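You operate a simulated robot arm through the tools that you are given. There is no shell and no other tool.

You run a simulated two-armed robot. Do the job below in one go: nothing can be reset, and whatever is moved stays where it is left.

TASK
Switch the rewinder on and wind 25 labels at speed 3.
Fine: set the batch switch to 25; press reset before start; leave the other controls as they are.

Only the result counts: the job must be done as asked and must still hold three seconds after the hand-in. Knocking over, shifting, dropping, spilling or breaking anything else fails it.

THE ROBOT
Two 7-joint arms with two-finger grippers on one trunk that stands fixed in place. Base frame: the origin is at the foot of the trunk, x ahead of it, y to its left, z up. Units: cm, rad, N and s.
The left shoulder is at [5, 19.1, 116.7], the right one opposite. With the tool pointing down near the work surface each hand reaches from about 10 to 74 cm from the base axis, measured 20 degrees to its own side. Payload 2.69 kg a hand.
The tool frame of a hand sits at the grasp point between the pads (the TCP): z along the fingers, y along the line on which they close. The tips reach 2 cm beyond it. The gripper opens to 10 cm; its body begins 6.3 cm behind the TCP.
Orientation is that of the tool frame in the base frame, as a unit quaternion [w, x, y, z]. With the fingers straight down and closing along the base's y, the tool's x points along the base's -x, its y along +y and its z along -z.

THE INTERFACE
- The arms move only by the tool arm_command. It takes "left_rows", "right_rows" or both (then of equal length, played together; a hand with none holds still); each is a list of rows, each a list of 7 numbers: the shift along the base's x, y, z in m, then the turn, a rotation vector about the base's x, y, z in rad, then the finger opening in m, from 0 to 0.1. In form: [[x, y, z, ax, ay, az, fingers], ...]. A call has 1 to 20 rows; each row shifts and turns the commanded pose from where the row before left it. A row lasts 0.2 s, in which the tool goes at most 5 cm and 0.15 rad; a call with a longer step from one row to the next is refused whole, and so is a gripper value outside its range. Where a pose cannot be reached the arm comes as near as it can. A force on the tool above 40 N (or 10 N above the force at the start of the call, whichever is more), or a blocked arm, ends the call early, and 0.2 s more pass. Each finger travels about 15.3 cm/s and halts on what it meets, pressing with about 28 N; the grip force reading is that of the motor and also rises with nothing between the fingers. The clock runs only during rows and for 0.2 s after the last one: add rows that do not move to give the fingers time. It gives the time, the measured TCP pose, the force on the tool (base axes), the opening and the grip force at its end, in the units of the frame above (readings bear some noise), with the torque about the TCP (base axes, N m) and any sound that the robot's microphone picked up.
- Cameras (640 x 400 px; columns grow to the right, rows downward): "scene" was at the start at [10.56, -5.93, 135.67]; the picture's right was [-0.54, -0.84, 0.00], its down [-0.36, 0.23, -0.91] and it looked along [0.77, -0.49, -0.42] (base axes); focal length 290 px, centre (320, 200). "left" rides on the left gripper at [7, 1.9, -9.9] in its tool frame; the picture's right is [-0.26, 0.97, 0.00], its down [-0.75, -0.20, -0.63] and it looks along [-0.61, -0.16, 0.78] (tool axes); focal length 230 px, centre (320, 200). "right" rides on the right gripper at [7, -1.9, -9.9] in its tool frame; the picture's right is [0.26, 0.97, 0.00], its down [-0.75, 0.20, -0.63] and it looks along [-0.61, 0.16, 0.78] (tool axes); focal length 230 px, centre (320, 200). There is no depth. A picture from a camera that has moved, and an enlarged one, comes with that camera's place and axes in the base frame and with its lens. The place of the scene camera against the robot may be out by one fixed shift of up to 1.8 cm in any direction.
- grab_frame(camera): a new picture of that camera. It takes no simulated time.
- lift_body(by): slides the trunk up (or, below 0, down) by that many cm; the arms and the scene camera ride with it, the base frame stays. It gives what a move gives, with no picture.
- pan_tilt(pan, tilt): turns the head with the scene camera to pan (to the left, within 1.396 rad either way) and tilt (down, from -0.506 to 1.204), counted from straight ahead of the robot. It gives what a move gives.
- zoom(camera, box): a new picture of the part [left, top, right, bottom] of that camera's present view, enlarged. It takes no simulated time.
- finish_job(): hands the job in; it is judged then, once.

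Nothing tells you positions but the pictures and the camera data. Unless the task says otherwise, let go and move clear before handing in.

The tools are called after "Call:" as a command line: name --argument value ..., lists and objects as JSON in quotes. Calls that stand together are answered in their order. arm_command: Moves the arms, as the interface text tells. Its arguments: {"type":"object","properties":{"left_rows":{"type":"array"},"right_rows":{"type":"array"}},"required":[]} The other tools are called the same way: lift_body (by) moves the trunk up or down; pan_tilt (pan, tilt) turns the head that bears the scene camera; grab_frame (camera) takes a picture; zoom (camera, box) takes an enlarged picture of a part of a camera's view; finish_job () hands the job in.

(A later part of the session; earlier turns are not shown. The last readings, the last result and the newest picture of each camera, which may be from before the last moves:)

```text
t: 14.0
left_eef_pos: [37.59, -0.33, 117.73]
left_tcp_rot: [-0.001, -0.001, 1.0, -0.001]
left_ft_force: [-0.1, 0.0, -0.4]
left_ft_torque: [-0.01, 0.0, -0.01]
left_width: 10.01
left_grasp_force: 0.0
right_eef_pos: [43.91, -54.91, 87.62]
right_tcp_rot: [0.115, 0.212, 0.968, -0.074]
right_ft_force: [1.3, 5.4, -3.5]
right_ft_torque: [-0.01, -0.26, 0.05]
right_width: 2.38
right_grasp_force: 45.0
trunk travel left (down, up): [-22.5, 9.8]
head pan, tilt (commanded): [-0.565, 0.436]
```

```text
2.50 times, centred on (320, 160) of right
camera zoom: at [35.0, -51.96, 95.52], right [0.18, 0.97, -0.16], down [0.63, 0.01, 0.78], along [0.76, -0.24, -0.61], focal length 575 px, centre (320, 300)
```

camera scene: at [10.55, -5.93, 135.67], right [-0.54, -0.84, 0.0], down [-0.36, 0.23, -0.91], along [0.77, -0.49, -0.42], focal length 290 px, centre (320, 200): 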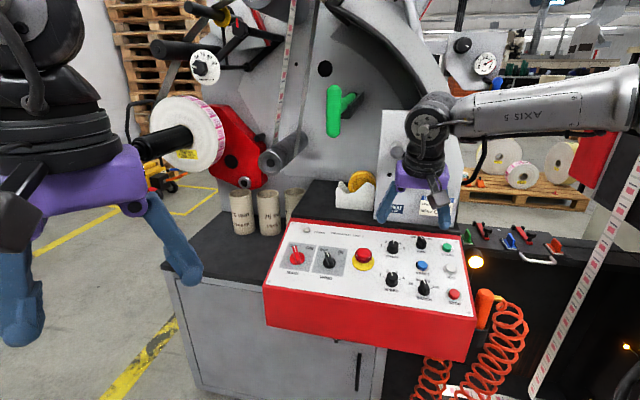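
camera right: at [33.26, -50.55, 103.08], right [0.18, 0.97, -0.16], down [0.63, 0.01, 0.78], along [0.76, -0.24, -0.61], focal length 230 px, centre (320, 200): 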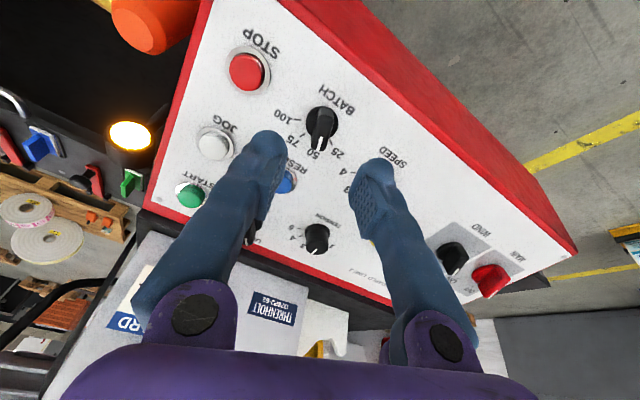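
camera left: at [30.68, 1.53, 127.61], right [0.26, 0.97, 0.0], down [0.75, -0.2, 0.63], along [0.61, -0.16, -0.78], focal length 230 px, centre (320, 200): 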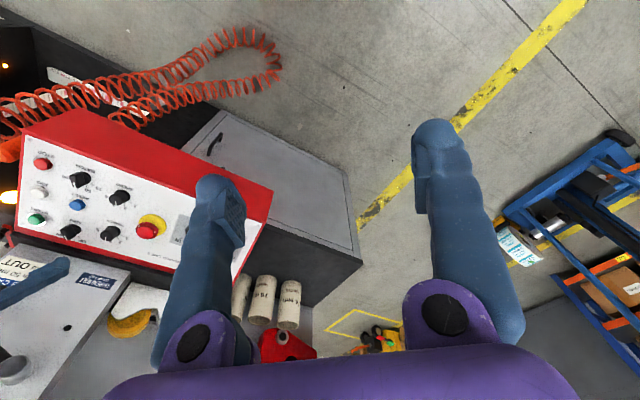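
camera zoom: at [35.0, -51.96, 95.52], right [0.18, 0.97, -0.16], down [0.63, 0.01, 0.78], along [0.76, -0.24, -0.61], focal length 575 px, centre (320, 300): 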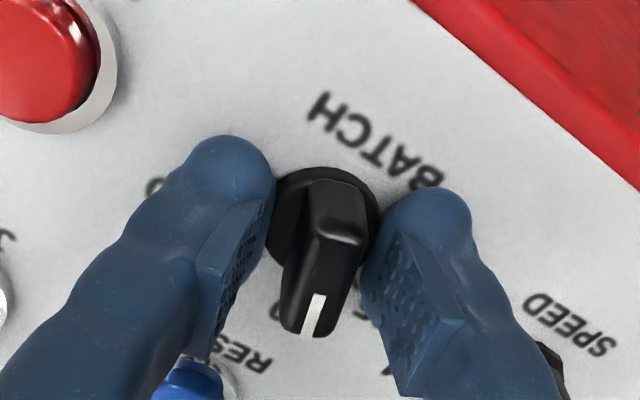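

The fingers stopped at 2.38 cm, so they met the base disc and not the bar. I'll reopen, raise about 0.7 cm and close again on the bar.

Call:
arm_command --right_rows '[[0, 0, 0, 0, 0, 0, 0.04], [0, 0, 0, 0, 0, 0, 0.04], [-0.0014, 0.0014, 0.007, 0, 0, 0, 0.04], [0, 0, 0, 0, 0, 0, 0.04], [0, 0, 0, 0, 0, 0, 0.025], [0, 0, 0, 0, 0, 0, 0.008], [0, 0, 0, 0, 0, 0, 0.008], [0, 0, 0, 0, 0, 0, 0.008]]'

Call:
zoom --camera "right" --box '[220, 80, 420, 240]'

```text
t: 15.8
left_eef_pos: [37.73, -0.47, 117.83]
left_tcp_rot: [0.001, -0.001, 1.0, -0.001]
left_ft_force: [0.2, -0.5, -0.9]
left_ft_torque: [0.01, 0.02, -0.02]
left_width: 10.01
left_grasp_force: 0.0
right_eef_pos: [43.77, -54.8, 88.49]
right_tcp_rot: [0.115, 0.212, 0.968, -0.074]
right_ft_force: [0.4, 3.6, -2.1]
right_ft_torque: [-0.02, -0.21, -0.01]
right_width: 1.24
right_grasp_force: 39.0
trunk travel left (down, up): [-22.5, 9.8]
head pan, tilt (commanded): [-0.565, 0.436]
```

```text
2.50 times, centred on (320, 160) of right
camera zoom: at [34.88, -51.81, 96.34], right [0.18, 0.97, -0.16], down [0.63, 0.01, 0.78], along [0.76, -0.24, -0.61], focal length 575 px, centre (320, 300)
```

zoom: 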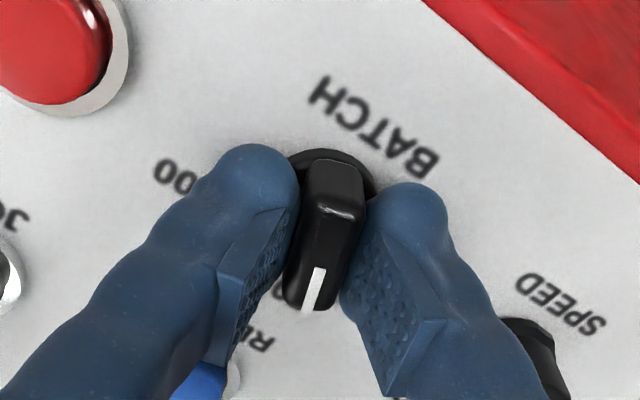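

The bar is gripped at 1.24 cm. I'll turn it 40° counter-clockwise, from 50 to 25.

Call:
arm_command --right_rows '[[0, 0, 0, -0.0224, 0.0222, 0.1123, 0.008], [0, 0, 0, -0.0224, 0.0222, 0.1123, 0.008], [0, 0, 0, -0.0224, 0.0222, 0.1123, 0.008], [0, 0, 0, -0.0224, 0.0222, 0.1123, 0.008], [0, 0, 0, -0.0224, 0.0222, 0.1123, 0.008], [0, 0, 0, -0.0224, 0.0222, 0.1123, 0.008], [0, 0, 0, 0, 0, 0, 0.008]]'

Call:
zoom --camera "right" --box '[220, 80, 420, 240]'

Call:
zoom --camera "scene" --box '[370, 220, 470, 310]'

```text
t: 17.4
left_eef_pos: [37.65, -0.28, 117.74]
left_tcp_rot: [0.0, 0.0, 1.0, -0.001]
left_ft_force: [-0.8, -0.2, -0.2]
left_ft_torque: [-0.03, -0.05, 0.01]
left_width: 10.0
left_grasp_force: 0.2
right_eef_pos: [43.74, -54.64, 88.35]
right_tcp_rot: [0.085, -0.133, 0.981, -0.109]
right_ft_force: [3.7, 7.9, 8.0]
right_ft_torque: [0.07, 0.05, -0.21]
right_width: 1.24
right_grasp_force: 38.7
trunk travel left (down, up): [-22.5, 9.8]
head pan, tilt (commanded): [-0.565, 0.436]
```

```text
2.50 times, centred on (320, 160) of right
camera zoom: at [35.63, -56.48, 97.39], right [-0.48, 0.84, -0.26], down [0.54, 0.52, 0.66], along [0.69, 0.17, -0.7], focal length 575 px, centre (320, 300)
```

zoom: 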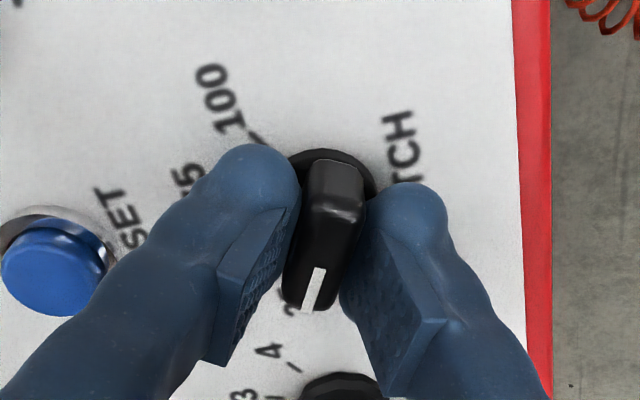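

```text
4.44 times, centred on (420, 265) of scene
camera zoom: at [10.53, -5.78, 135.69], right [-0.54, -0.84, 0.0], down [-0.36, 0.22, -0.91], along [0.77, -0.49, -0.42], focal length 1289 px, centre (-124, -89)
```

zoom: 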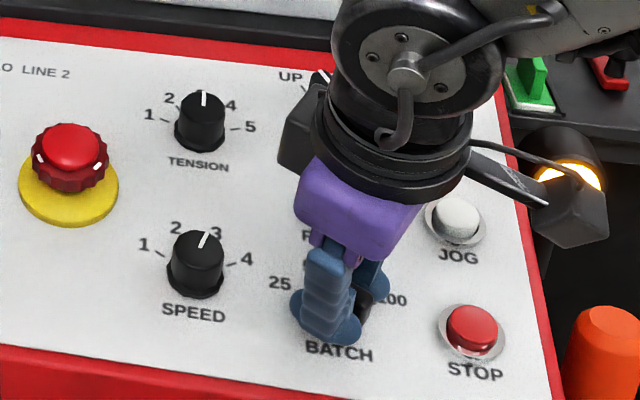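

The bar turned with the hand. I'll release, lift clear and check the pointer.

Call:
arm_command --right_rows '[[0, 0, 0, 0, 0, 0, 0.025], [0, 0, 0, 0, 0, 0, 0.03], [0, 0, 0, 0, 0, 0, 0.03], [-0.0048, 0.00477, 0.02407, 0, 0, 0, 0.03], [-0.0048, 0.00477, 0.02407, 0, 0, 0, 0.03], [-0.0048, 0.00477, 0.02407, 0, 0, 0, 0.03], [0, 0, 0, 0, 0, 0, 0.03]]'

Call:
zoom --camera "right" --box '[220, 60, 420, 185]'

Call:
zoom --camera "scene" --box '[370, 220, 470, 310]'

```text
t: 19.0
left_eef_pos: [37.7, -0.35, 117.72]
left_tcp_rot: [0.0, -0.001, 1.0, 0.0]
left_ft_force: [-0.2, 0.2, 1.5]
left_ft_torque: [-0.03, 0.01, -0.03]
left_width: 9.99
left_grasp_force: 0.2
right_eef_pos: [42.29, -53.44, 95.43]
right_tcp_rot: [0.082, -0.132, 0.982, -0.109]
right_ft_force: [0.1, 0.0, -0.8]
right_ft_torque: [-0.01, 0.03, -0.02]
right_width: 2.98
right_grasp_force: 0.0
trunk travel left (down, up): [-22.5, 9.8]
head pan, tilt (commanded): [-0.565, 0.436]
```

```text
3.20 times, centred on (320, 122) of right
camera zoom: at [34.18, -55.23, 104.37], right [-0.48, 0.84, -0.26], down [0.54, 0.52, 0.66], along [0.69, 0.17, -0.7], focal length 736 px, centre (320, 448)
```

zoom: 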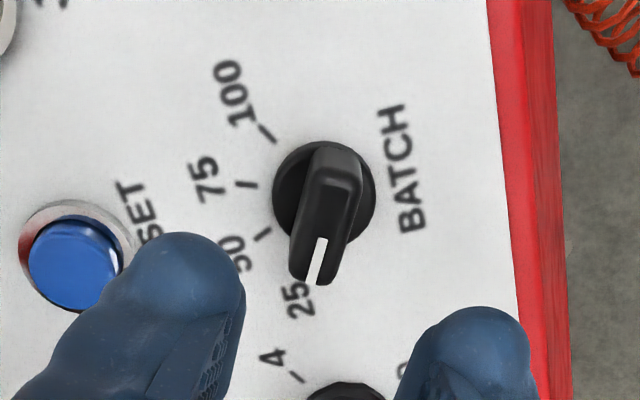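

```text
4.44 times, centred on (420, 265) of scene
camera zoom: at [10.58, -5.95, 135.66], right [-0.54, -0.84, 0.0], down [-0.36, 0.23, -0.91], along [0.77, -0.49, -0.42], focal length 1289 px, centre (-124, -89)
```

zoom: 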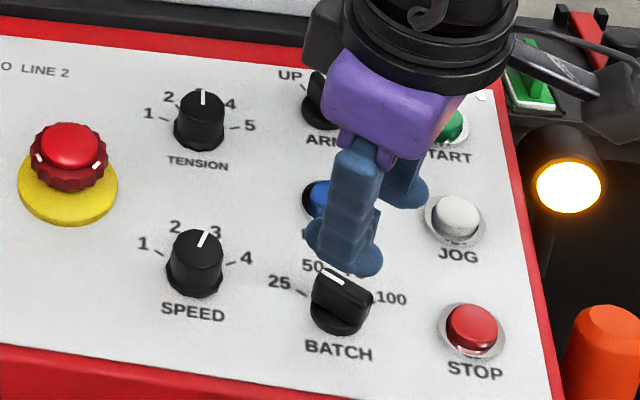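

BATCH now points at 25. Next I'll move to MAIN at about panel (5.4, 8.4), with the fingers squared to its bar at OFF, about 30° left of up.

Call:
arm_command --right_rows '[[0.0, 0.0, 0.015, 0, 0, 0, 0.04], [0.0324, 0.0255, 0.0008, 0.0126, -0.0125, -0.0631, 0.04], [0.0324, 0.0255, 0.0008, 0.0126, -0.0125, -0.0631, 0.04], [0.0324, 0.0255, 0.0008, 0.0126, -0.0125, -0.0631, 0.04], [0.0324, 0.0255, 0.0008, 0.0126, -0.0125, -0.0631, 0.04], [0.0324, 0.0255, 0.0008, 0.0126, -0.0125, -0.0631, 0.04], [0.0324, 0.0255, 0.0008, 0.0126, -0.0125, -0.0631, 0.04], [0.0324, 0.0255, 0.0008, 0.0126, -0.0125, -0.0631, 0.04], [0.0324, 0.0255, 0.0008, 0.0126, -0.0125, -0.0631, 0.04], [0, 0, 0, 0, 0, 0, 0.04], [0, 0, 0, 0, 0, 0, 0.04]]'

Call:
grab_frame --camera "right"

Call:
zoom --camera "right" --box '[220, 60, 420, 185]'

Call:
zoom --camera "scene" --box '[250, 190, 480, 310]'

```text
t: 21.4
left_eef_pos: [37.65, -0.34, 117.71]
left_tcp_rot: [0.0, -0.001, 1.0, 0.0]
left_ft_force: [-0.2, -0.5, 0.3]
left_ft_torque: [0.02, 0.0, 0.02]
left_width: 10.02
left_grasp_force: 0.1
right_eef_pos: [64.02, -34.54, 99.11]
right_tcp_rot: [0.11, 0.127, 0.982, -0.082]
right_ft_force: [-0.2, 0.0, 0.3]
right_ft_torque: [0.01, -0.03, -0.04]
right_width: 4.0
right_grasp_force: 0.1
right hand out of reach, approached as far as the arm can: row 8, 9
trunk travel left (down, up): [-22.5, 9.8]
head pan, tilt (commanded): [-0.565, 0.436]
```

```text
taken
camera right: at [54.93, -32.74, 107.15], right [0.02, 0.98, -0.19], down [0.64, 0.14, 0.76], along [0.77, -0.13, -0.63], focal length 230 px, centre (320, 200)
```

right: 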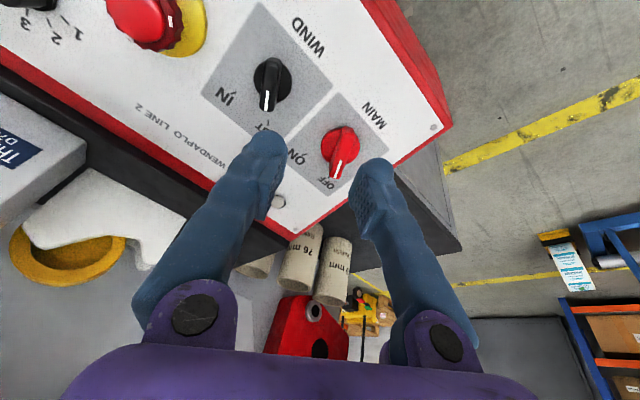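

```text
3.20 times, centred on (320, 122) of right
camera zoom: at [54.93, -32.74, 107.15], right [0.02, 0.98, -0.19], down [0.64, 0.14, 0.76], along [0.77, -0.13, -0.63], focal length 736 px, centre (320, 448)
```

zoom: 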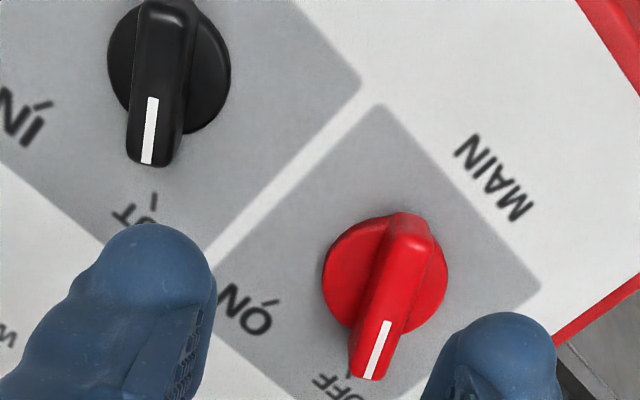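

```text
2.78 times, centred on (365, 250) of scene
camera zoom: at [10.54, -5.91, 135.68], right [-0.54, -0.84, 0.0], down [-0.36, 0.23, -0.91], along [0.77, -0.49, -0.42], focal length 807 px, centre (195, 61)
```

zoom: 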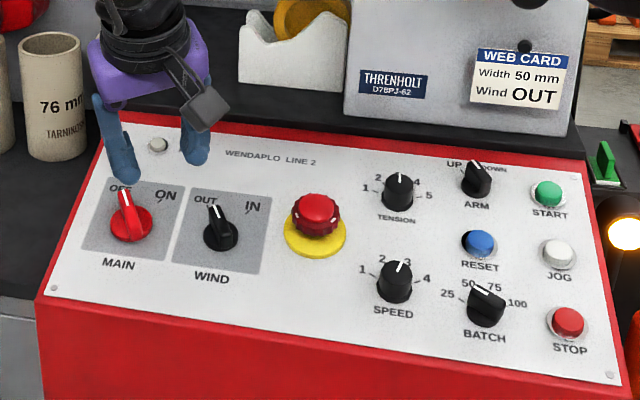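

The right arm stopped about 4 cm short of MAIN: the limit is the wrist's reach with this hand tilt. MAIN needs the hand leaned further back toward the shoulder, so I'll draw back first, lean it about 25° more, and read the resulting pose.

Call:
arm_command --right_rows '[[-0.03, 0.005, 0.01, 0, 0, 0, 0.04], [-0.03, 0.005, 0.01, 0, 0, 0, 0.04], [-0.03, 0.005, 0.01, 0, 0, 0, 0.04], [0, 0, 0, -0.1023, -0.1031, 0, 0.04], [0, 0, 0, -0.1023, -0.1031, 0, 0.04], [0, 0, 0, -0.1023, -0.1031, 0, 0.04], [0, 0, 0, 0, 0, 0, 0.04]]'

```text
t: 23.0
left_eef_pos: [37.73, -0.37, 117.78]
left_tcp_rot: [0.0, 0.0, 1.0, 0.0]
left_ft_force: [-0.8, -0.1, -0.4]
left_ft_torque: [0.01, 0.02, 0.01]
left_width: 10.0
left_grasp_force: 0.1
right_eef_pos: [54.67, -33.15, 102.03]
right_tcp_rot: [0.278, 0.12, 0.929, -0.212]
right_ft_force: [-0.1, 0.0, -0.5]
right_ft_torque: [-0.01, -0.02, -0.03]
right_width: 4.03
right_grasp_force: 0.0
trunk travel left (down, up): [-22.5, 9.8]
head pan, tilt (commanded): [-0.565, 0.436]
```

The commanded pose was clamped to the reached pose, and the hand is now leaned 25° off the panel normal as planned. I'll move to the pre-approach point 7 cm back from MAIN along the tool axis.

Call:
arm_command --right_rows '[[0.0288, 0.0064, -0.019, 0, 0, 0, 0.04], [0.0288, 0.0064, -0.019, 0, 0, 0, 0.04], [0.0288, 0.0064, -0.019, 0, 0, 0, 0.04], [0.0288, 0.0064, -0.019, 0, 0, 0, 0.04], [0, 0, 0, 0, 0, 0, 0.04]]'

Call:
grab_frame --camera "right"

Call:
zoom --camera "right" --box '[220, 60, 420, 185]'

Call:
zoom --camera "scene" --box '[250, 190, 400, 300]'

```text
t: 24.2
left_eef_pos: [37.56, -0.41, 117.89]
left_tcp_rot: [-0.001, 0.0, 1.0, 0.0]
left_ft_force: [0.0, 0.1, -0.5]
left_ft_torque: [0.01, -0.03, 0.0]
left_width: 10.01
left_grasp_force: 0.0
right_eef_pos: [62.74, -33.71, 96.81]
right_tcp_rot: [0.277, 0.121, 0.929, -0.212]
right_ft_force: [0.1, 0.3, 0.3]
right_ft_torque: [-0.03, 0.03, -0.02]
right_width: 4.01
right_grasp_force: 0.0
right hand out of reach, approached as far as the arm can: row 3, 4
trunk travel left (down, up): [-22.5, 9.8]
head pan, tilt (commanded): [-0.565, 0.436]
```

```text
taken
camera right: at [51.81, -30.11, 100.89], right [0.12, 0.88, -0.46], down [0.39, 0.39, 0.84], along [0.91, -0.28, -0.3], focal length 230 px, centre (320, 200)
```

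right: 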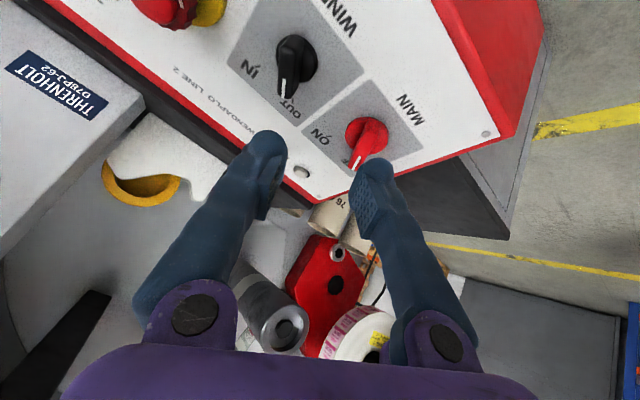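

```text
3.20 times, centred on (320, 122) of right
camera zoom: at [51.81, -30.11, 100.89], right [0.12, 0.88, -0.46], down [0.39, 0.39, 0.84], along [0.91, -0.28, -0.3], focal length 736 px, centre (320, 448)
```

zoom: 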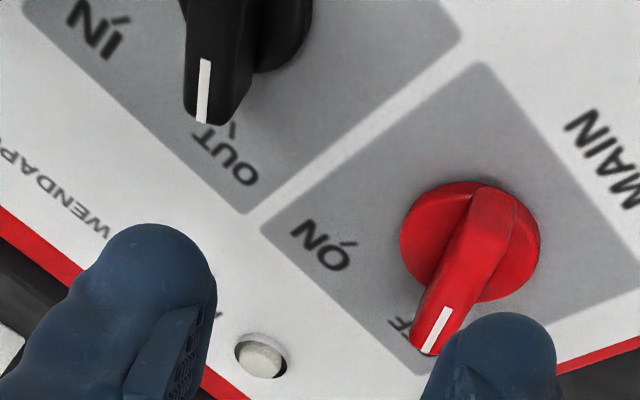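

```text
3.64 times, centred on (325, 245) of scene
camera zoom: at [10.54, -5.92, 135.67], right [-0.54, -0.84, 0.0], down [-0.36, 0.23, -0.91], along [0.77, -0.49, -0.42], focal length 1055 px, centre (302, 36)
```

zoom: 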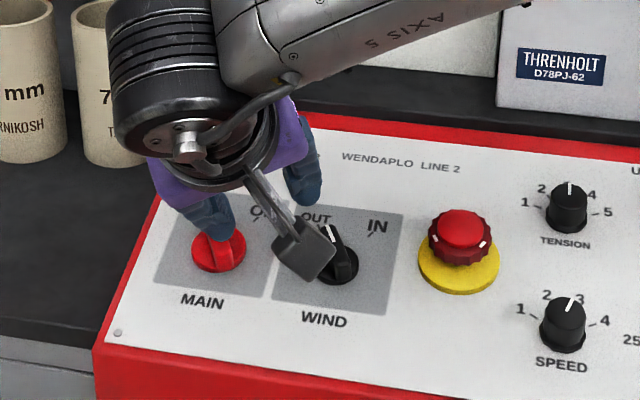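

The arm halted at (62.7,-33.7,96.8) even though the wrist distance is well within range. A joint limit may be the cause, so I'll look at the arm's configuration.

Call:
grab_frame --camera "scene"

Call:
grab_frame --camera "left"

```text
taken
camera scene: at [10.54, -5.92, 135.67], right [-0.54, -0.84, 0.0], down [-0.36, 0.23, -0.91], along [0.77, -0.49, -0.42], focal length 290 px, centre (320, 200)
```

scene: 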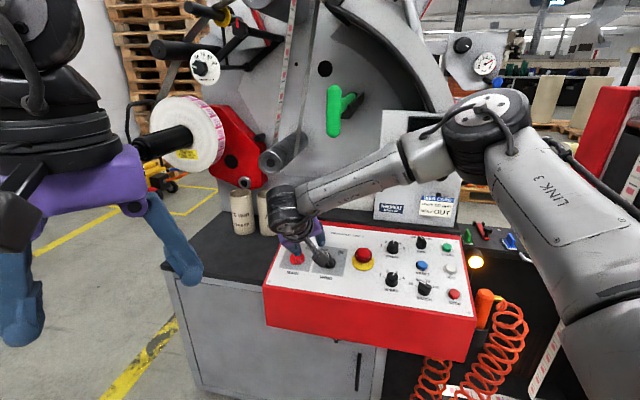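

```text
taken
camera left: at [30.68, 1.54, 127.61], right [0.26, 0.97, 0.0], down [0.75, -0.2, 0.63], along [0.61, -0.16, -0.78], focal length 230 px, centre (320, 200)
```

left: 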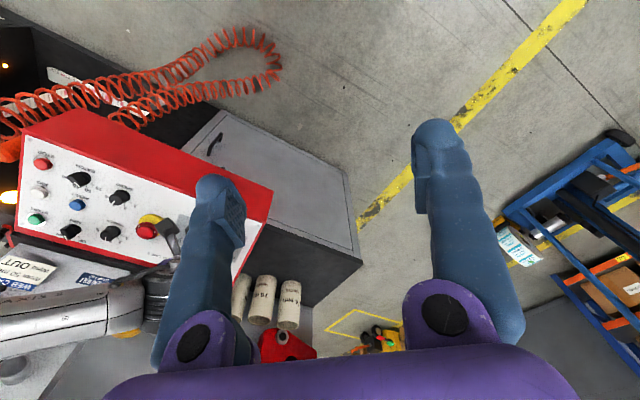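

The arm isn't stretched out. Its elbow is flared high to the right, so a joint limit binds, and it binds less when targets are higher relative to the shoulder. Lowering the trunk should help, so I'll first raise and draw back the right hand to keep it clear of the panel.

Call:
arm_command --right_rows '[[-0.02, 0, 0.042, 0, 0, 0, 0.04], [-0.02, 0, 0.042, 0, 0, 0, 0.04], [-0.02, 0, 0.042, 0, 0, 0, 0.04], [0, 0, 0, 0, 0, 0, 0.04]]'

Call:
lift_body --by -12

Call:
grab_frame --camera "right"

Call:
grab_frame --camera "scene"

```text
t: 25.2
left_eef_pos: [37.76, -0.51, 117.74]
left_tcp_rot: [-0.001, -0.001, 1.0, 0.0]
left_ft_force: [0.7, 0.3, 0.1]
left_ft_torque: [0.01, 0.03, -0.01]
left_width: 9.98
left_grasp_force: 0.1
right_eef_pos: [56.73, -33.63, 109.05]
right_tcp_rot: [0.276, 0.12, 0.93, -0.212]
right_ft_force: [-0.3, -0.6, -1.0]
right_ft_torque: [-0.01, -0.01, -0.02]
right_width: 4.0
right_grasp_force: 0.1
trunk travel left (down, up): [-22.5, 9.8]
head pan, tilt (commanded): [-0.565, 0.436]
```

```text
t: 26.7
left_eef_pos: [37.76, -0.43, 105.81]
left_tcp_rot: [0.0, -0.001, 1.0, -0.001]
left_ft_force: [0.1, 0.2, 0.0]
left_ft_torque: [0.0, 0.04, 0.02]
left_width: 10.01
left_grasp_force: 0.0
right_eef_pos: [56.57, -33.57, 97.06]
right_tcp_rot: [0.277, 0.12, 0.93, -0.212]
right_ft_force: [1.0, 1.1, 0.5]
right_ft_torque: [-0.01, 0.01, 0.02]
right_width: 4.0
right_grasp_force: 0.1
trunk travel left (down, up): [-10.5, 21.8]
head pan, tilt (commanded): [-0.565, 0.436]
```

```text
taken
camera right: at [45.59, -29.94, 101.18], right [0.12, 0.88, -0.46], down [0.39, 0.39, 0.84], along [0.91, -0.28, -0.3], focal length 230 px, centre (320, 200)
```

right: 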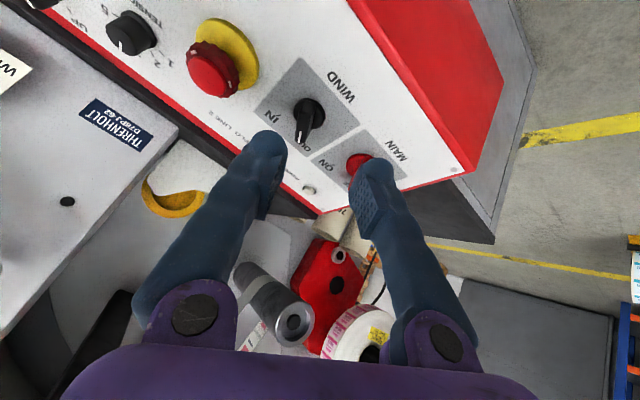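

```text
taken
camera scene: at [10.54, -5.92, 123.68], right [-0.54, -0.84, 0.0], down [-0.36, 0.23, -0.91], along [0.77, -0.49, -0.42], focal length 290 px, centre (320, 200)
```

scene: 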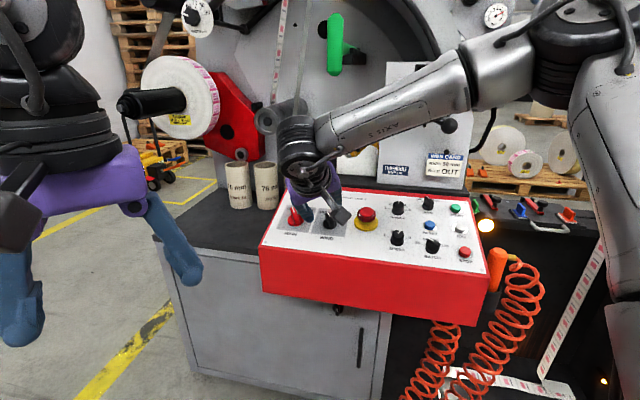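

Trunk lowered 12 cm with no contact. I'll try the pre-approach for MAIN again from here.

Call:
arm_command --right_rows '[[0.0241, 0.0075, -0.0066, 0, 0, 0, 0.04], [0.0241, 0.0075, -0.0066, 0, 0, 0, 0.04], [0.0241, 0.0075, -0.0066, 0, 0, 0, 0.04], [0.0241, 0.0075, -0.0066, 0, 0, 0, 0.04], [0, 0, 0, 0, 0, 0, 0.04]]'

Call:
grab_frame --camera "right"

Call:
grab_frame --camera "scene"

```text
t: 27.9
left_eef_pos: [37.66, -0.53, 105.74]
left_tcp_rot: [0.001, -0.001, 1.0, 0.001]
left_ft_force: [-0.5, -0.4, -0.1]
left_ft_torque: [0.0, 0.02, 0.01]
left_width: 10.01
left_grasp_force: 0.0
right_eef_pos: [64.91, -31.16, 94.71]
right_tcp_rot: [0.277, 0.12, 0.93, -0.211]
right_ft_force: [0.6, 0.3, -0.1]
right_ft_torque: [-0.02, 0.01, -0.02]
right_width: 3.99
right_grasp_force: 0.0
right hand out of reach, approached as far as the arm can: row 4
trunk travel left (down, up): [-10.5, 21.8]
head pan, tilt (commanded): [-0.565, 0.436]
```

```text
taken
camera right: at [53.9, -27.56, 98.88], right [0.12, 0.88, -0.46], down [0.39, 0.39, 0.84], along [0.91, -0.28, -0.3], focal length 230 px, centre (320, 200)
```

right: 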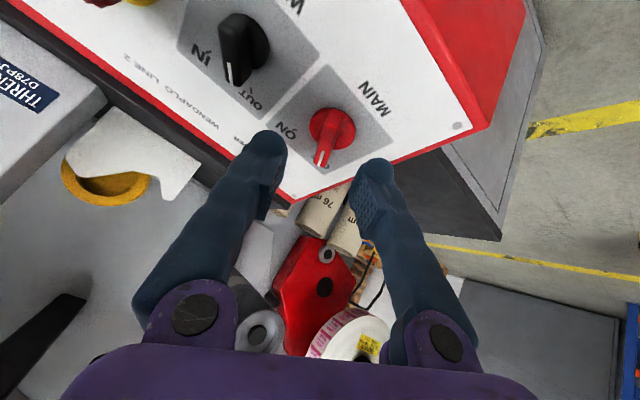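

```text
taken
camera scene: at [10.59, -5.94, 123.66], right [-0.54, -0.84, 0.0], down [-0.36, 0.23, -0.91], along [0.77, -0.49, -0.42], focal length 290 px, centre (320, 200)
```

scene: 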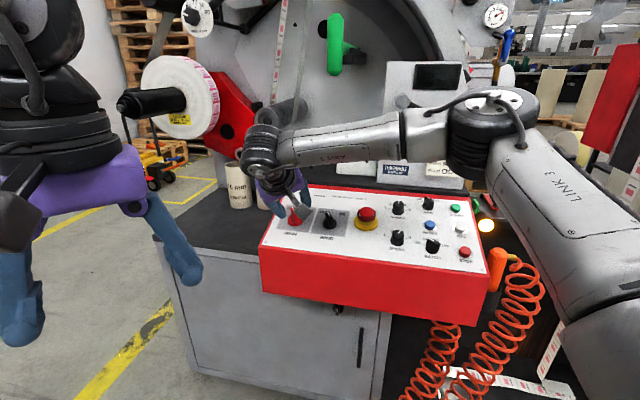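

That got closer: (64.9,-31.2,94.7). The forearm comes in from the right, so leaning the hand back toward the left shoulder bends the wrist more. I'll undo the lean, so the tool lies along the panel normal, and try again with the lower trunk.

Call:
arm_command --right_rows '[[-0.01, -0.005, 0.006, 0.1023, 0.1031, 0, 0.04], [0, 0, 0, 0.1023, 0.1031, 0, 0.04], [0, 0, 0, 0.1023, 0.1031, 0, 0.04], [0.012, -0.0035, 0, 0, 0, 0, 0.04], [0.012, -0.0035, 0, 0, 0, 0, 0.04], [0.012, -0.0035, 0, 0, 0, 0, 0.04], [0.011, -0.003, 0, 0, 0, 0, 0.04], [0, 0, 0, 0, 0, 0, 0.04]]'

Call:
grab_frame --camera "right"

Call:
grab_frame --camera "scene"

```text
t: 29.7
left_eef_pos: [37.68, -0.37, 105.85]
left_tcp_rot: [0.0, -0.001, 1.0, 0.0]
left_ft_force: [0.7, -0.1, 0.3]
left_ft_torque: [0.01, 0.01, 0.02]
left_width: 10.0
left_grasp_force: 0.0
right_eef_pos: [65.33, -34.65, 95.32]
right_tcp_rot: [0.11, 0.126, 0.982, -0.083]
right_ft_force: [0.1, 0.4, -0.4]
right_ft_torque: [0.03, 0.0, 0.02]
right_width: 4.01
right_grasp_force: 0.0
right hand out of reach, approached as far as the arm can: row 4, 5, 6, 7
trunk travel left (down, up): [-10.5, 21.8]
head pan, tilt (commanded): [-0.565, 0.436]
```

```text
taken
camera right: at [56.19, -32.9, 103.5], right [0.01, 0.98, -0.19], down [0.64, 0.14, 0.76], along [0.77, -0.13, -0.63], focal length 230 px, centre (320, 200)
```

right: 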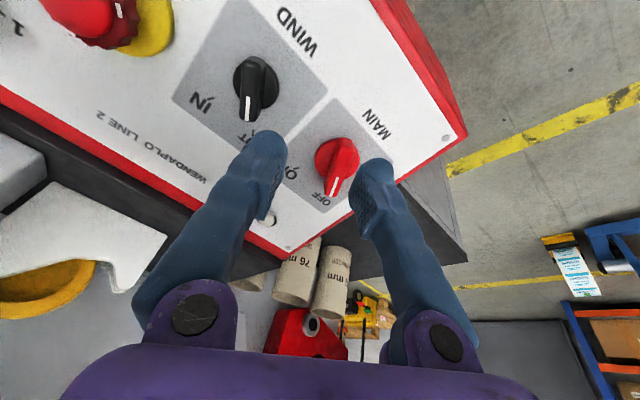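

```text
taken
camera scene: at [10.56, -5.93, 123.67], right [-0.54, -0.84, 0.0], down [-0.36, 0.23, -0.91], along [0.77, -0.49, -0.42], focal length 290 px, centre (320, 200)
```

scene: 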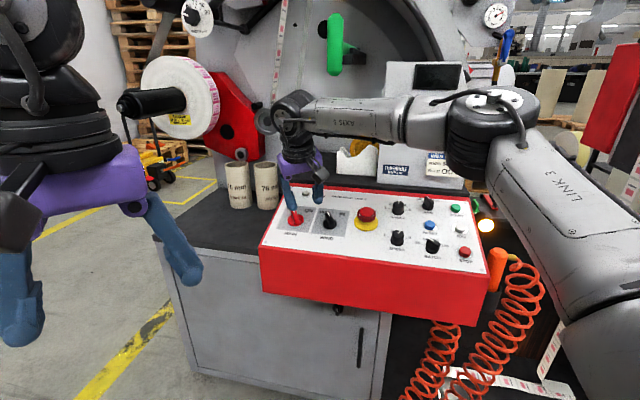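

MAIN's handle is larger than I thought: about 3.5 cm tall with ends near ±2 cm. Gripping it square on is out of reach, but one open finger can push its tail end to the left and turn it clockwise. I'll go to neutral yaw with a 9 cm opening, raise the hand, and lower the trunk some more.

Call:
arm_command --right_rows '[[-0.0112, -0.0071, 0.0262, 0.0252, -0.025, -0.1261, 0.06], [-0.0112, -0.0071, 0.0262, 0.0252, -0.025, -0.1261, 0.09], [-0.0112, -0.0071, 0.0262, 0.0252, -0.025, -0.1261, 0.09], [-0.0112, -0.0071, 0.0262, 0.0252, -0.025, -0.1261, 0.09], [0, 0, 0, 0, 0, 0, 0.09]]'

Call:
lift_body --by -7

Call:
grab_frame --camera "right"

Call:
grab_frame --camera "scene"

```text
t: 30.9
left_eef_pos: [37.61, -0.37, 105.74]
left_tcp_rot: [0.0, 0.0, 1.0, 0.0]
left_ft_force: [0.2, 0.4, -0.6]
left_ft_torque: [0.04, 0.0, 0.0]
left_width: 10.0
left_grasp_force: 0.0
right_eef_pos: [60.64, -37.69, 105.84]
right_tcp_rot: [0.126, 0.378, 0.916, -0.053]
right_ft_force: [-0.4, 0.1, 0.2]
right_ft_torque: [0.02, -0.01, 0.0]
right_width: 8.99
right_grasp_force: 0.0
trunk travel left (down, up): [-10.5, 21.8]
head pan, tilt (commanded): [-0.565, 0.436]
```

```text
t: 32.0
left_eef_pos: [37.52, -0.47, 98.82]
left_tcp_rot: [0.0, -0.001, 1.0, 0.0]
left_ft_force: [-0.3, -0.3, 0.4]
left_ft_torque: [-0.01, 0.01, 0.01]
left_width: 9.97
left_grasp_force: 0.1
right_eef_pos: [60.63, -37.56, 98.81]
right_tcp_rot: [0.126, 0.376, 0.916, -0.053]
right_ft_force: [-0.2, 0.6, 0.9]
right_ft_torque: [0.01, 0.02, 0.0]
right_width: 9.02
right_grasp_force: 0.2
trunk travel left (down, up): [-3.5, 28.8]
head pan, tilt (commanded): [-0.565, 0.436]
```

```text
taken
camera right: at [52.61, -32.37, 106.37], right [0.5, 0.86, -0.07], down [0.53, -0.24, 0.81], along [0.68, -0.45, -0.58], focal length 230 px, centre (320, 200)
```

right: 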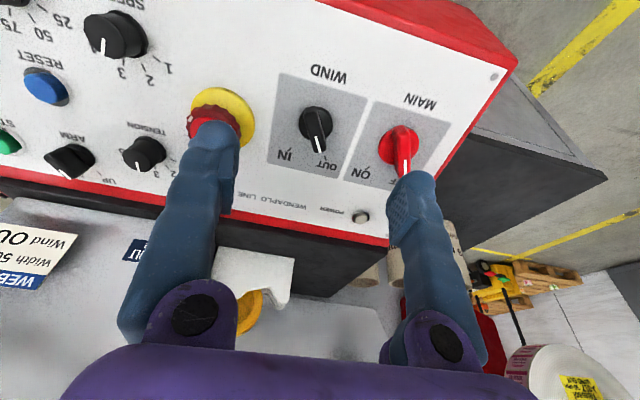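

```text
taken
camera scene: at [10.54, -5.92, 116.68], right [-0.54, -0.84, 0.0], down [-0.36, 0.23, -0.91], along [0.77, -0.49, -0.42], focal length 290 px, centre (320, 200)
```

scene: 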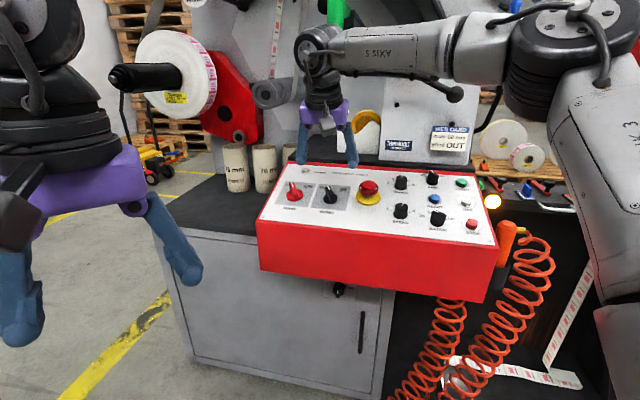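

Trunk is down 19 cm and the hand is free above WIND. I'll zoom in on MAIN from here to pin down its shape.

Call:
zoom --camera "right" --box '[260, 60, 500, 210]'

Call:
zoom --camera "scene" --box '[250, 160, 400, 254]'

```text
2.67 times, centred on (380, 135) of right
camera zoom: at [52.61, -32.37, 106.37], right [0.5, 0.86, -0.07], down [0.53, -0.24, 0.81], along [0.68, -0.45, -0.58], focal length 614 px, centre (160, 373)
```

zoom: 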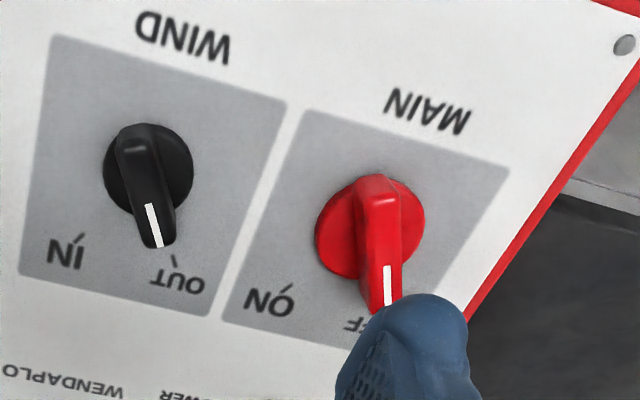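

```text
4.26 times, centred on (325, 207) of scene
camera zoom: at [10.54, -5.92, 116.68], right [-0.54, -0.84, 0.0], down [-0.36, 0.23, -0.91], along [0.77, -0.49, -0.42], focal length 1234 px, centre (299, 170)
```

zoom: 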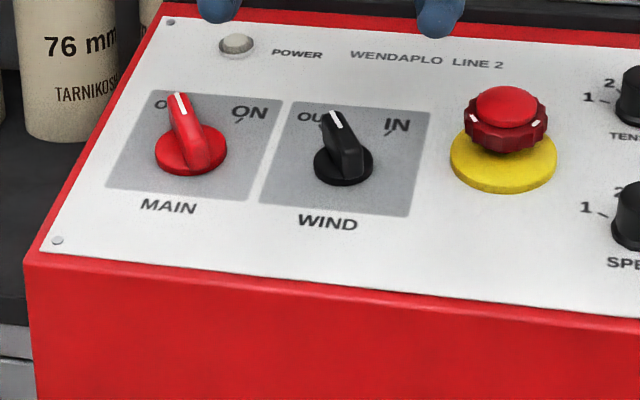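

I'll test how far the arm now reaches toward a straight grip position about 9 cm above MAIN.

Call:
arm_command --right_rows '[[0.02, 0.0114, -0.0087, 0, 0, 0, 0.06], [0.02, 0.0114, -0.0087, 0, 0, 0, 0.06], [0.02, 0.0114, -0.0087, 0, 0, 0, 0.06], [0.02, 0.0114, -0.0087, 0, 0, 0, 0.06], [0, 0, 0, 0, 0, 0, 0.06]]'

Call:
grab_frame --camera "right"

Call:
grab_frame --camera "scene"

```text
t: 33.2
left_eef_pos: [37.78, -0.39, 98.74]
left_tcp_rot: [0.0, -0.002, 1.0, 0.0]
left_ft_force: [-0.3, 0.4, 0.3]
left_ft_torque: [-0.03, -0.02, 0.03]
left_width: 10.01
left_grasp_force: 0.0
right_eef_pos: [64.69, -34.6, 94.42]
right_tcp_rot: [0.127, 0.377, 0.916, -0.051]
right_ft_force: [-0.4, -0.4, -0.3]
right_ft_torque: [-0.01, 0.02, -0.03]
right_width: 6.0
right_grasp_force: 0.0
right hand out of reach, approached as far as the arm can: row 3, 4
trunk travel left (down, up): [-3.5, 28.8]
head pan, tilt (commanded): [-0.565, 0.436]
```

```text
taken
camera right: at [56.67, -29.32, 101.95], right [0.5, 0.86, -0.07], down [0.53, -0.25, 0.81], along [0.68, -0.44, -0.58], focal length 230 px, centre (320, 200)
```

right: 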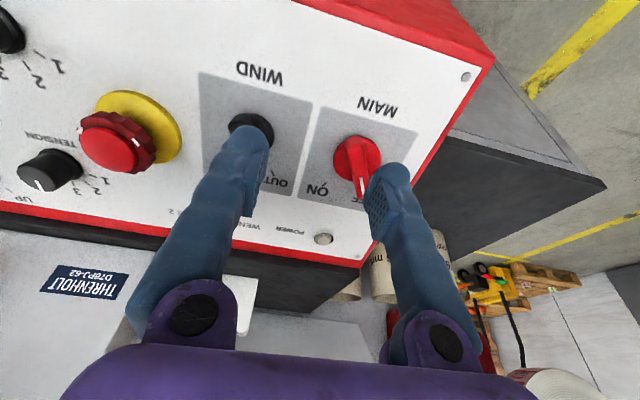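

```text
taken
camera scene: at [10.56, -5.92, 116.67], right [-0.54, -0.84, 0.0], down [-0.36, 0.23, -0.91], along [0.77, -0.49, -0.42], focal length 290 px, centre (320, 200)
```

scene: 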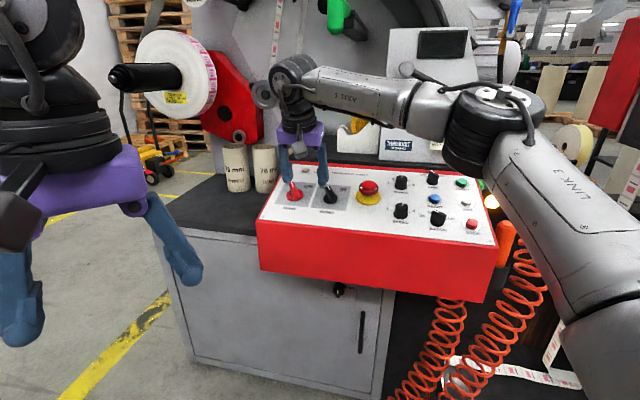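

At full stretch the elbow sits at the same place relative to the shoulder, so a square grip on MAIN is not reachable. A push with the panel-left finger keeps the wrist well inside the reachable zone. I'll shift to panel (14.0, 6.2) with a 9 cm opening, so that finger stands just right of MAIN's tail.

Call:
arm_command --right_rows '[[-0.0176, -0.0167, 0, 0, 0, 0, 0.09], [-0.0176, -0.0167, 0, 0, 0, 0, 0.09], [0, 0, 0, 0, 0, 0, 0.09], [0, 0, 0, 0, 0, 0, 0.09]]'

Call:
grab_frame --camera "right"

Call:
zoom --camera "scene" --box '[250, 120, 400, 220]'

```text
t: 34.2
left_eef_pos: [37.62, -0.45, 98.71]
left_tcp_rot: [0.0, -0.001, 1.0, 0.0]
left_ft_force: [-0.6, 0.4, -0.6]
left_ft_torque: [-0.01, -0.01, 0.02]
left_width: 9.99
left_grasp_force: 0.0
right_eef_pos: [61.31, -37.84, 94.35]
right_tcp_rot: [0.126, 0.377, 0.916, -0.053]
right_ft_force: [0.5, -0.7, 0.9]
right_ft_torque: [-0.04, -0.02, 0.0]
right_width: 9.01
right_grasp_force: 0.1
trunk travel left (down, up): [-3.5, 28.8]
head pan, tilt (commanded): [-0.565, 0.436]
```

```text
taken
camera right: at [53.3, -32.62, 101.9], right [0.5, 0.86, -0.07], down [0.53, -0.25, 0.81], along [0.68, -0.45, -0.58], focal length 230 px, centre (320, 200)
```

right: 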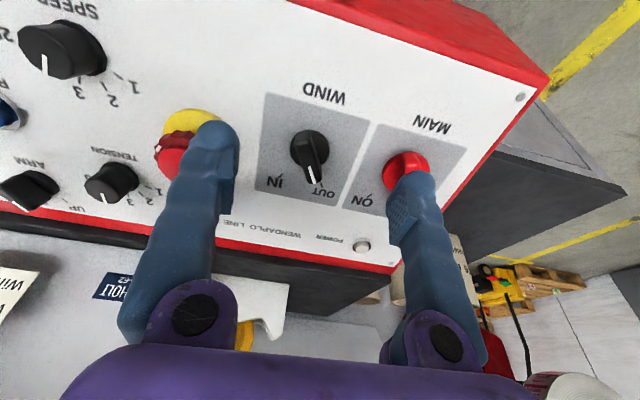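

```text
4.00 times, centred on (325, 170) of scene
camera zoom: at [10.56, -5.92, 116.67], right [-0.54, -0.84, 0.0], down [-0.36, 0.23, -0.91], along [0.77, -0.49, -0.42], focal length 1160 px, centre (300, 320)
```

zoom: 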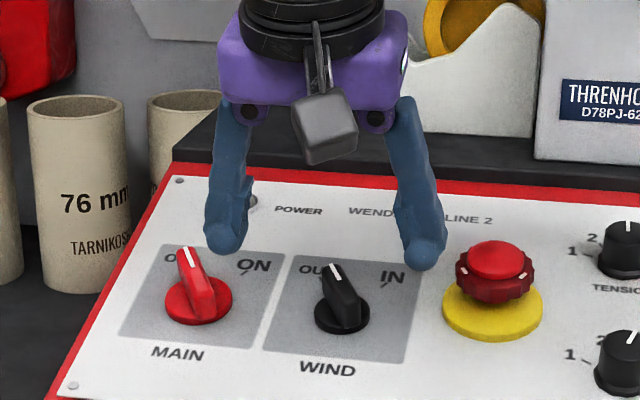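

The hand is at panel (13.8, 6.2, 8.5). I'll descend partway so the tips are level with the top of MAIN's handle, then check clearances.

Call:
arm_command --right_rows '[[0.0029, -0.0029, -0.0144, 0, 0, 0, 0.09], [0.0029, -0.0029, -0.0144, 0, 0, 0, 0.09], [0, 0, 0, 0, 0, 0, 0.09]]'

Call:
zoom --camera "right" --box '[130, 60, 530, 260]'

Call:
zoom --camera "scene" --box '[270, 150, 400, 220]'

```text
t: 35.0
left_eef_pos: [37.65, -0.47, 98.72]
left_tcp_rot: [0.0, -0.001, 1.0, 0.0]
left_ft_force: [-0.3, 1.0, -0.4]
left_ft_torque: [-0.02, 0.0, -0.01]
left_width: 10.01
left_grasp_force: 0.1
right_eef_pos: [61.79, -38.5, 91.43]
right_tcp_rot: [0.127, 0.377, 0.916, -0.053]
right_ft_force: [-0.3, 0.1, 0.7]
right_ft_torque: [0.0, 0.02, 0.01]
right_width: 9.0
right_grasp_force: 0.1
trunk travel left (down, up): [-3.5, 28.8]
head pan, tilt (commanded): [-0.565, 0.436]
```

```text
1.60 times, centred on (330, 160) of right
camera zoom: at [53.64, -33.18, 99.03], right [0.5, 0.86, -0.07], down [0.53, -0.24, 0.81], along [0.68, -0.45, -0.58], focal length 368 px, centre (304, 264)
```

zoom: 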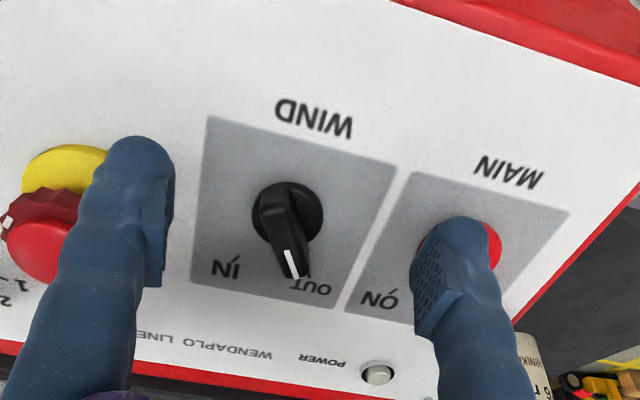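

```text
4.92 times, centred on (335, 185) of scene
camera zoom: at [10.56, -5.92, 116.67], right [-0.54, -0.84, 0.0], down [-0.36, 0.23, -0.91], along [0.77, -0.49, -0.42], focal length 1428 px, centre (246, 274)
```

zoom: 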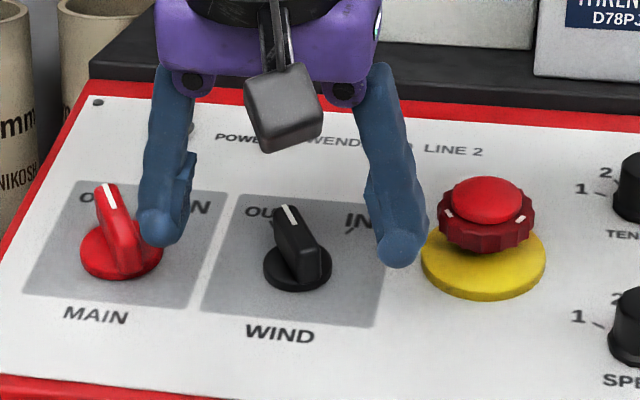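

The finger stands right of MAIN's handle, and the other finger is clear of WIND and the E-stop. I'll lower about 1.9 cm more, so the tips come to roughly 1.6 cm above the panel.

Call:
arm_command --right_rows '[[0.0008, -0.0008, -0.0096, 0, 0, 0, 0.09], [0.0008, -0.0008, -0.0096, 0, 0, 0, 0.09], [0, 0, 0, 0, 0, 0, 0.09]]'

Call:
zoom --camera "right" --box '[130, 60, 530, 260]'

Call:
zoom --camera "scene" --box '[270, 160, 400, 230]'

```text
t: 35.8
left_eef_pos: [37.57, -0.44, 98.73]
left_tcp_rot: [0.0, 0.0, 1.0, 0.0]
left_ft_force: [-0.6, 0.6, -0.1]
left_ft_torque: [0.0, 0.01, 0.0]
left_width: 10.01
left_grasp_force: 0.1
right_eef_pos: [62.02, -38.66, 89.56]
right_tcp_rot: [0.127, 0.377, 0.916, -0.053]
right_ft_force: [0.1, -0.4, -0.3]
right_ft_torque: [0.0, 0.03, 0.0]
right_width: 9.0
right_grasp_force: 0.0
trunk travel left (down, up): [-3.5, 28.8]
head pan, tilt (commanded): [-0.565, 0.436]
```

```text
1.60 times, centred on (330, 160) of right
camera zoom: at [53.9, -33.33, 97.17], right [0.5, 0.86, -0.07], down [0.53, -0.24, 0.81], along [0.68, -0.45, -0.58], focal length 368 px, centre (304, 264)
```

zoom: 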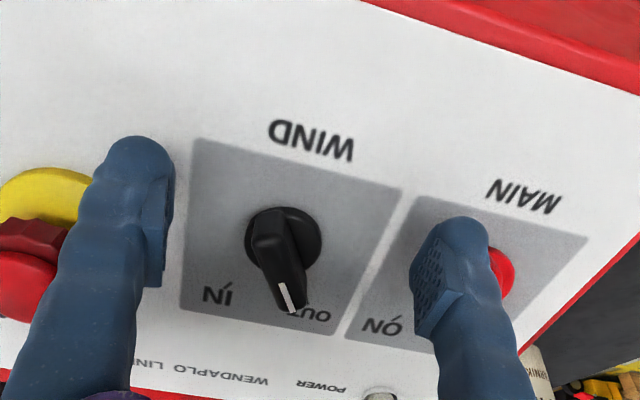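

```text
4.92 times, centred on (335, 195) of scene
camera zoom: at [10.56, -5.93, 116.67], right [-0.54, -0.84, 0.0], down [-0.36, 0.23, -0.91], along [0.77, -0.49, -0.42], focal length 1428 px, centre (246, 225)
```

zoom: 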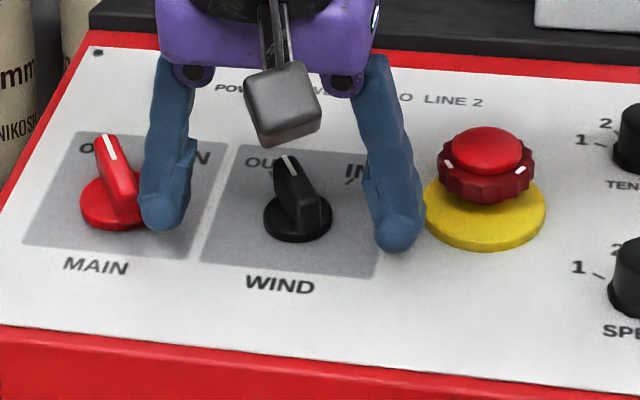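

The finger is at panel (8.4, 6.0) with its outer face about 0.4 cm from the handle's tail. I'll raise it slightly along the panel and push left about 1.2 cm, watching the force.

Call:
arm_command --right_rows '[[0.0027, -0.0027, 0.0011, 0, 0, 0, 0.09], [0.0021, 0.0021, 0, 0, 0, 0, 0.09], [0.0021, 0.0021, 0, 0, 0, 0, 0.09], [0.0021, 0.0021, 0, 0, 0, 0, 0.09], [0.0021, 0.0021, 0, 0, 0, 0, 0.09], [0, 0, 0, 0, 0, 0, 0.09]]'

Call:
zoom --camera "right" --box '[130, 60, 530, 260]'

Call:
zoom --camera "scene" --box '[270, 160, 400, 230]'

```text
t: 37.2
left_eef_pos: [37.67, -0.38, 98.72]
left_tcp_rot: [0.0, -0.001, 1.0, 0.001]
left_ft_force: [-0.2, 0.2, 0.4]
left_ft_torque: [0.03, 0.0, 0.02]
left_width: 10.02
left_grasp_force: 0.1
right_eef_pos: [63.24, -38.14, 89.76]
right_tcp_rot: [0.126, 0.377, 0.916, -0.054]
right_ft_force: [-2.6, -1.4, -1.1]
right_ft_torque: [-0.02, 0.06, 0.08]
right_width: 8.86
right_grasp_force: 0.1
trunk travel left (down, up): [-3.5, 28.8]
head pan, tilt (commanded): [-0.565, 0.436]
```

```text
1.60 times, centred on (330, 160) of right
camera zoom: at [55.12, -32.84, 97.34], right [0.5, 0.86, -0.07], down [0.53, -0.25, 0.81], along [0.68, -0.45, -0.58], focal length 368 px, centre (304, 264)
```

zoom: 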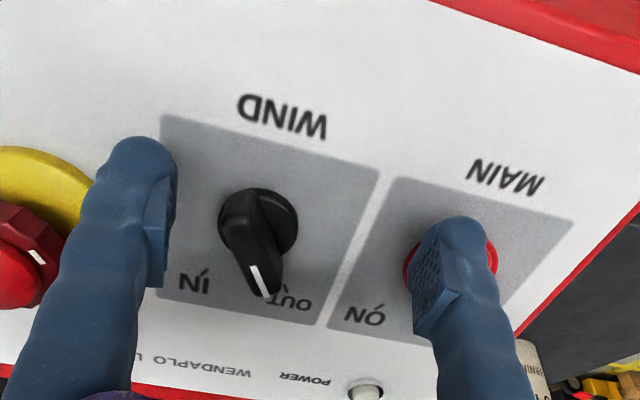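

```text
4.92 times, centred on (335, 195) of scene
camera zoom: at [10.55, -5.93, 116.67], right [-0.54, -0.84, 0.0], down [-0.36, 0.23, -0.91], along [0.77, -0.49, -0.42], focal length 1428 px, centre (246, 225)
```

zoom: 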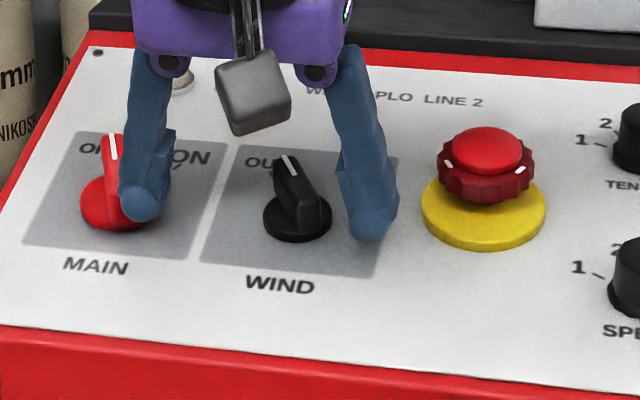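

The handle is turning: its pointer is now about vertical, with only a 3 N force. I'll continue, moving left and down the panel to follow the tail's arc.

Call:
arm_command --right_rows '[[0.0001, 0.0035, -0.0007, 0, 0, 0, 0.09], [0.0001, 0.0035, -0.0007, 0, 0, 0, 0.09], [0.0001, 0.0035, -0.0007, 0, 0, 0, 0.09], [0, 0, 0, 0, 0, 0, 0.09]]'

Call:
zoom --camera "right" --box '[130, 60, 530, 260]'

Call:
zoom --camera "scene" --box '[270, 160, 400, 230]'

```text
t: 38.2
left_eef_pos: [37.61, -0.48, 98.8]
left_tcp_rot: [0.0, -0.001, 1.0, 0.0]
left_ft_force: [1.1, 0.5, 0.1]
left_ft_torque: [0.01, -0.02, 0.02]
left_width: 10.02
left_grasp_force: 0.0
right_eef_pos: [63.23, -37.0, 89.47]
right_tcp_rot: [0.126, 0.377, 0.916, -0.053]
right_ft_force: [-1.0, -1.4, 0.6]
right_ft_torque: [0.06, 0.01, -0.05]
right_width: 8.98
right_grasp_force: 0.0
trunk travel left (down, up): [-3.5, 28.8]
head pan, tilt (commanded): [-0.565, 0.436]
```

```text
1.60 times, centred on (330, 160) of right
camera zoom: at [55.17, -31.75, 97.09], right [0.5, 0.86, -0.07], down [0.53, -0.25, 0.81], along [0.68, -0.45, -0.58], focal length 368 px, centre (304, 264)
```

zoom: 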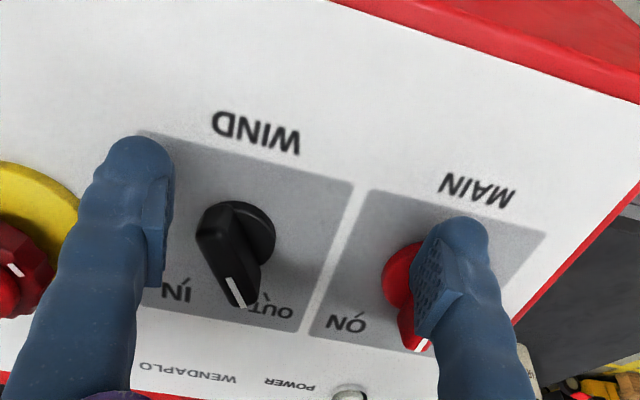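

```text
4.92 times, centred on (335, 195) of scene
camera zoom: at [10.56, -5.93, 116.67], right [-0.54, -0.84, 0.0], down [-0.36, 0.23, -0.91], along [0.77, -0.49, -0.42], focal length 1428 px, centre (246, 225)
```

zoom: 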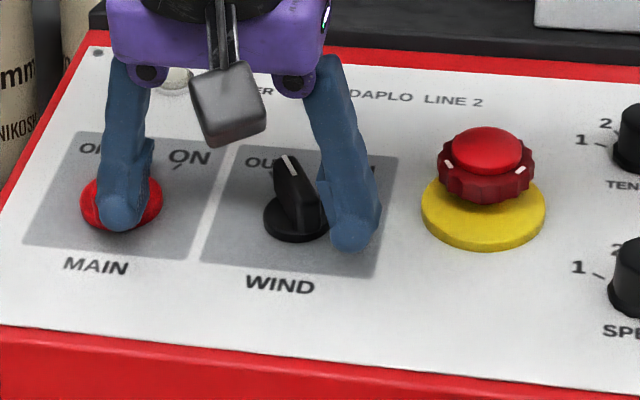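

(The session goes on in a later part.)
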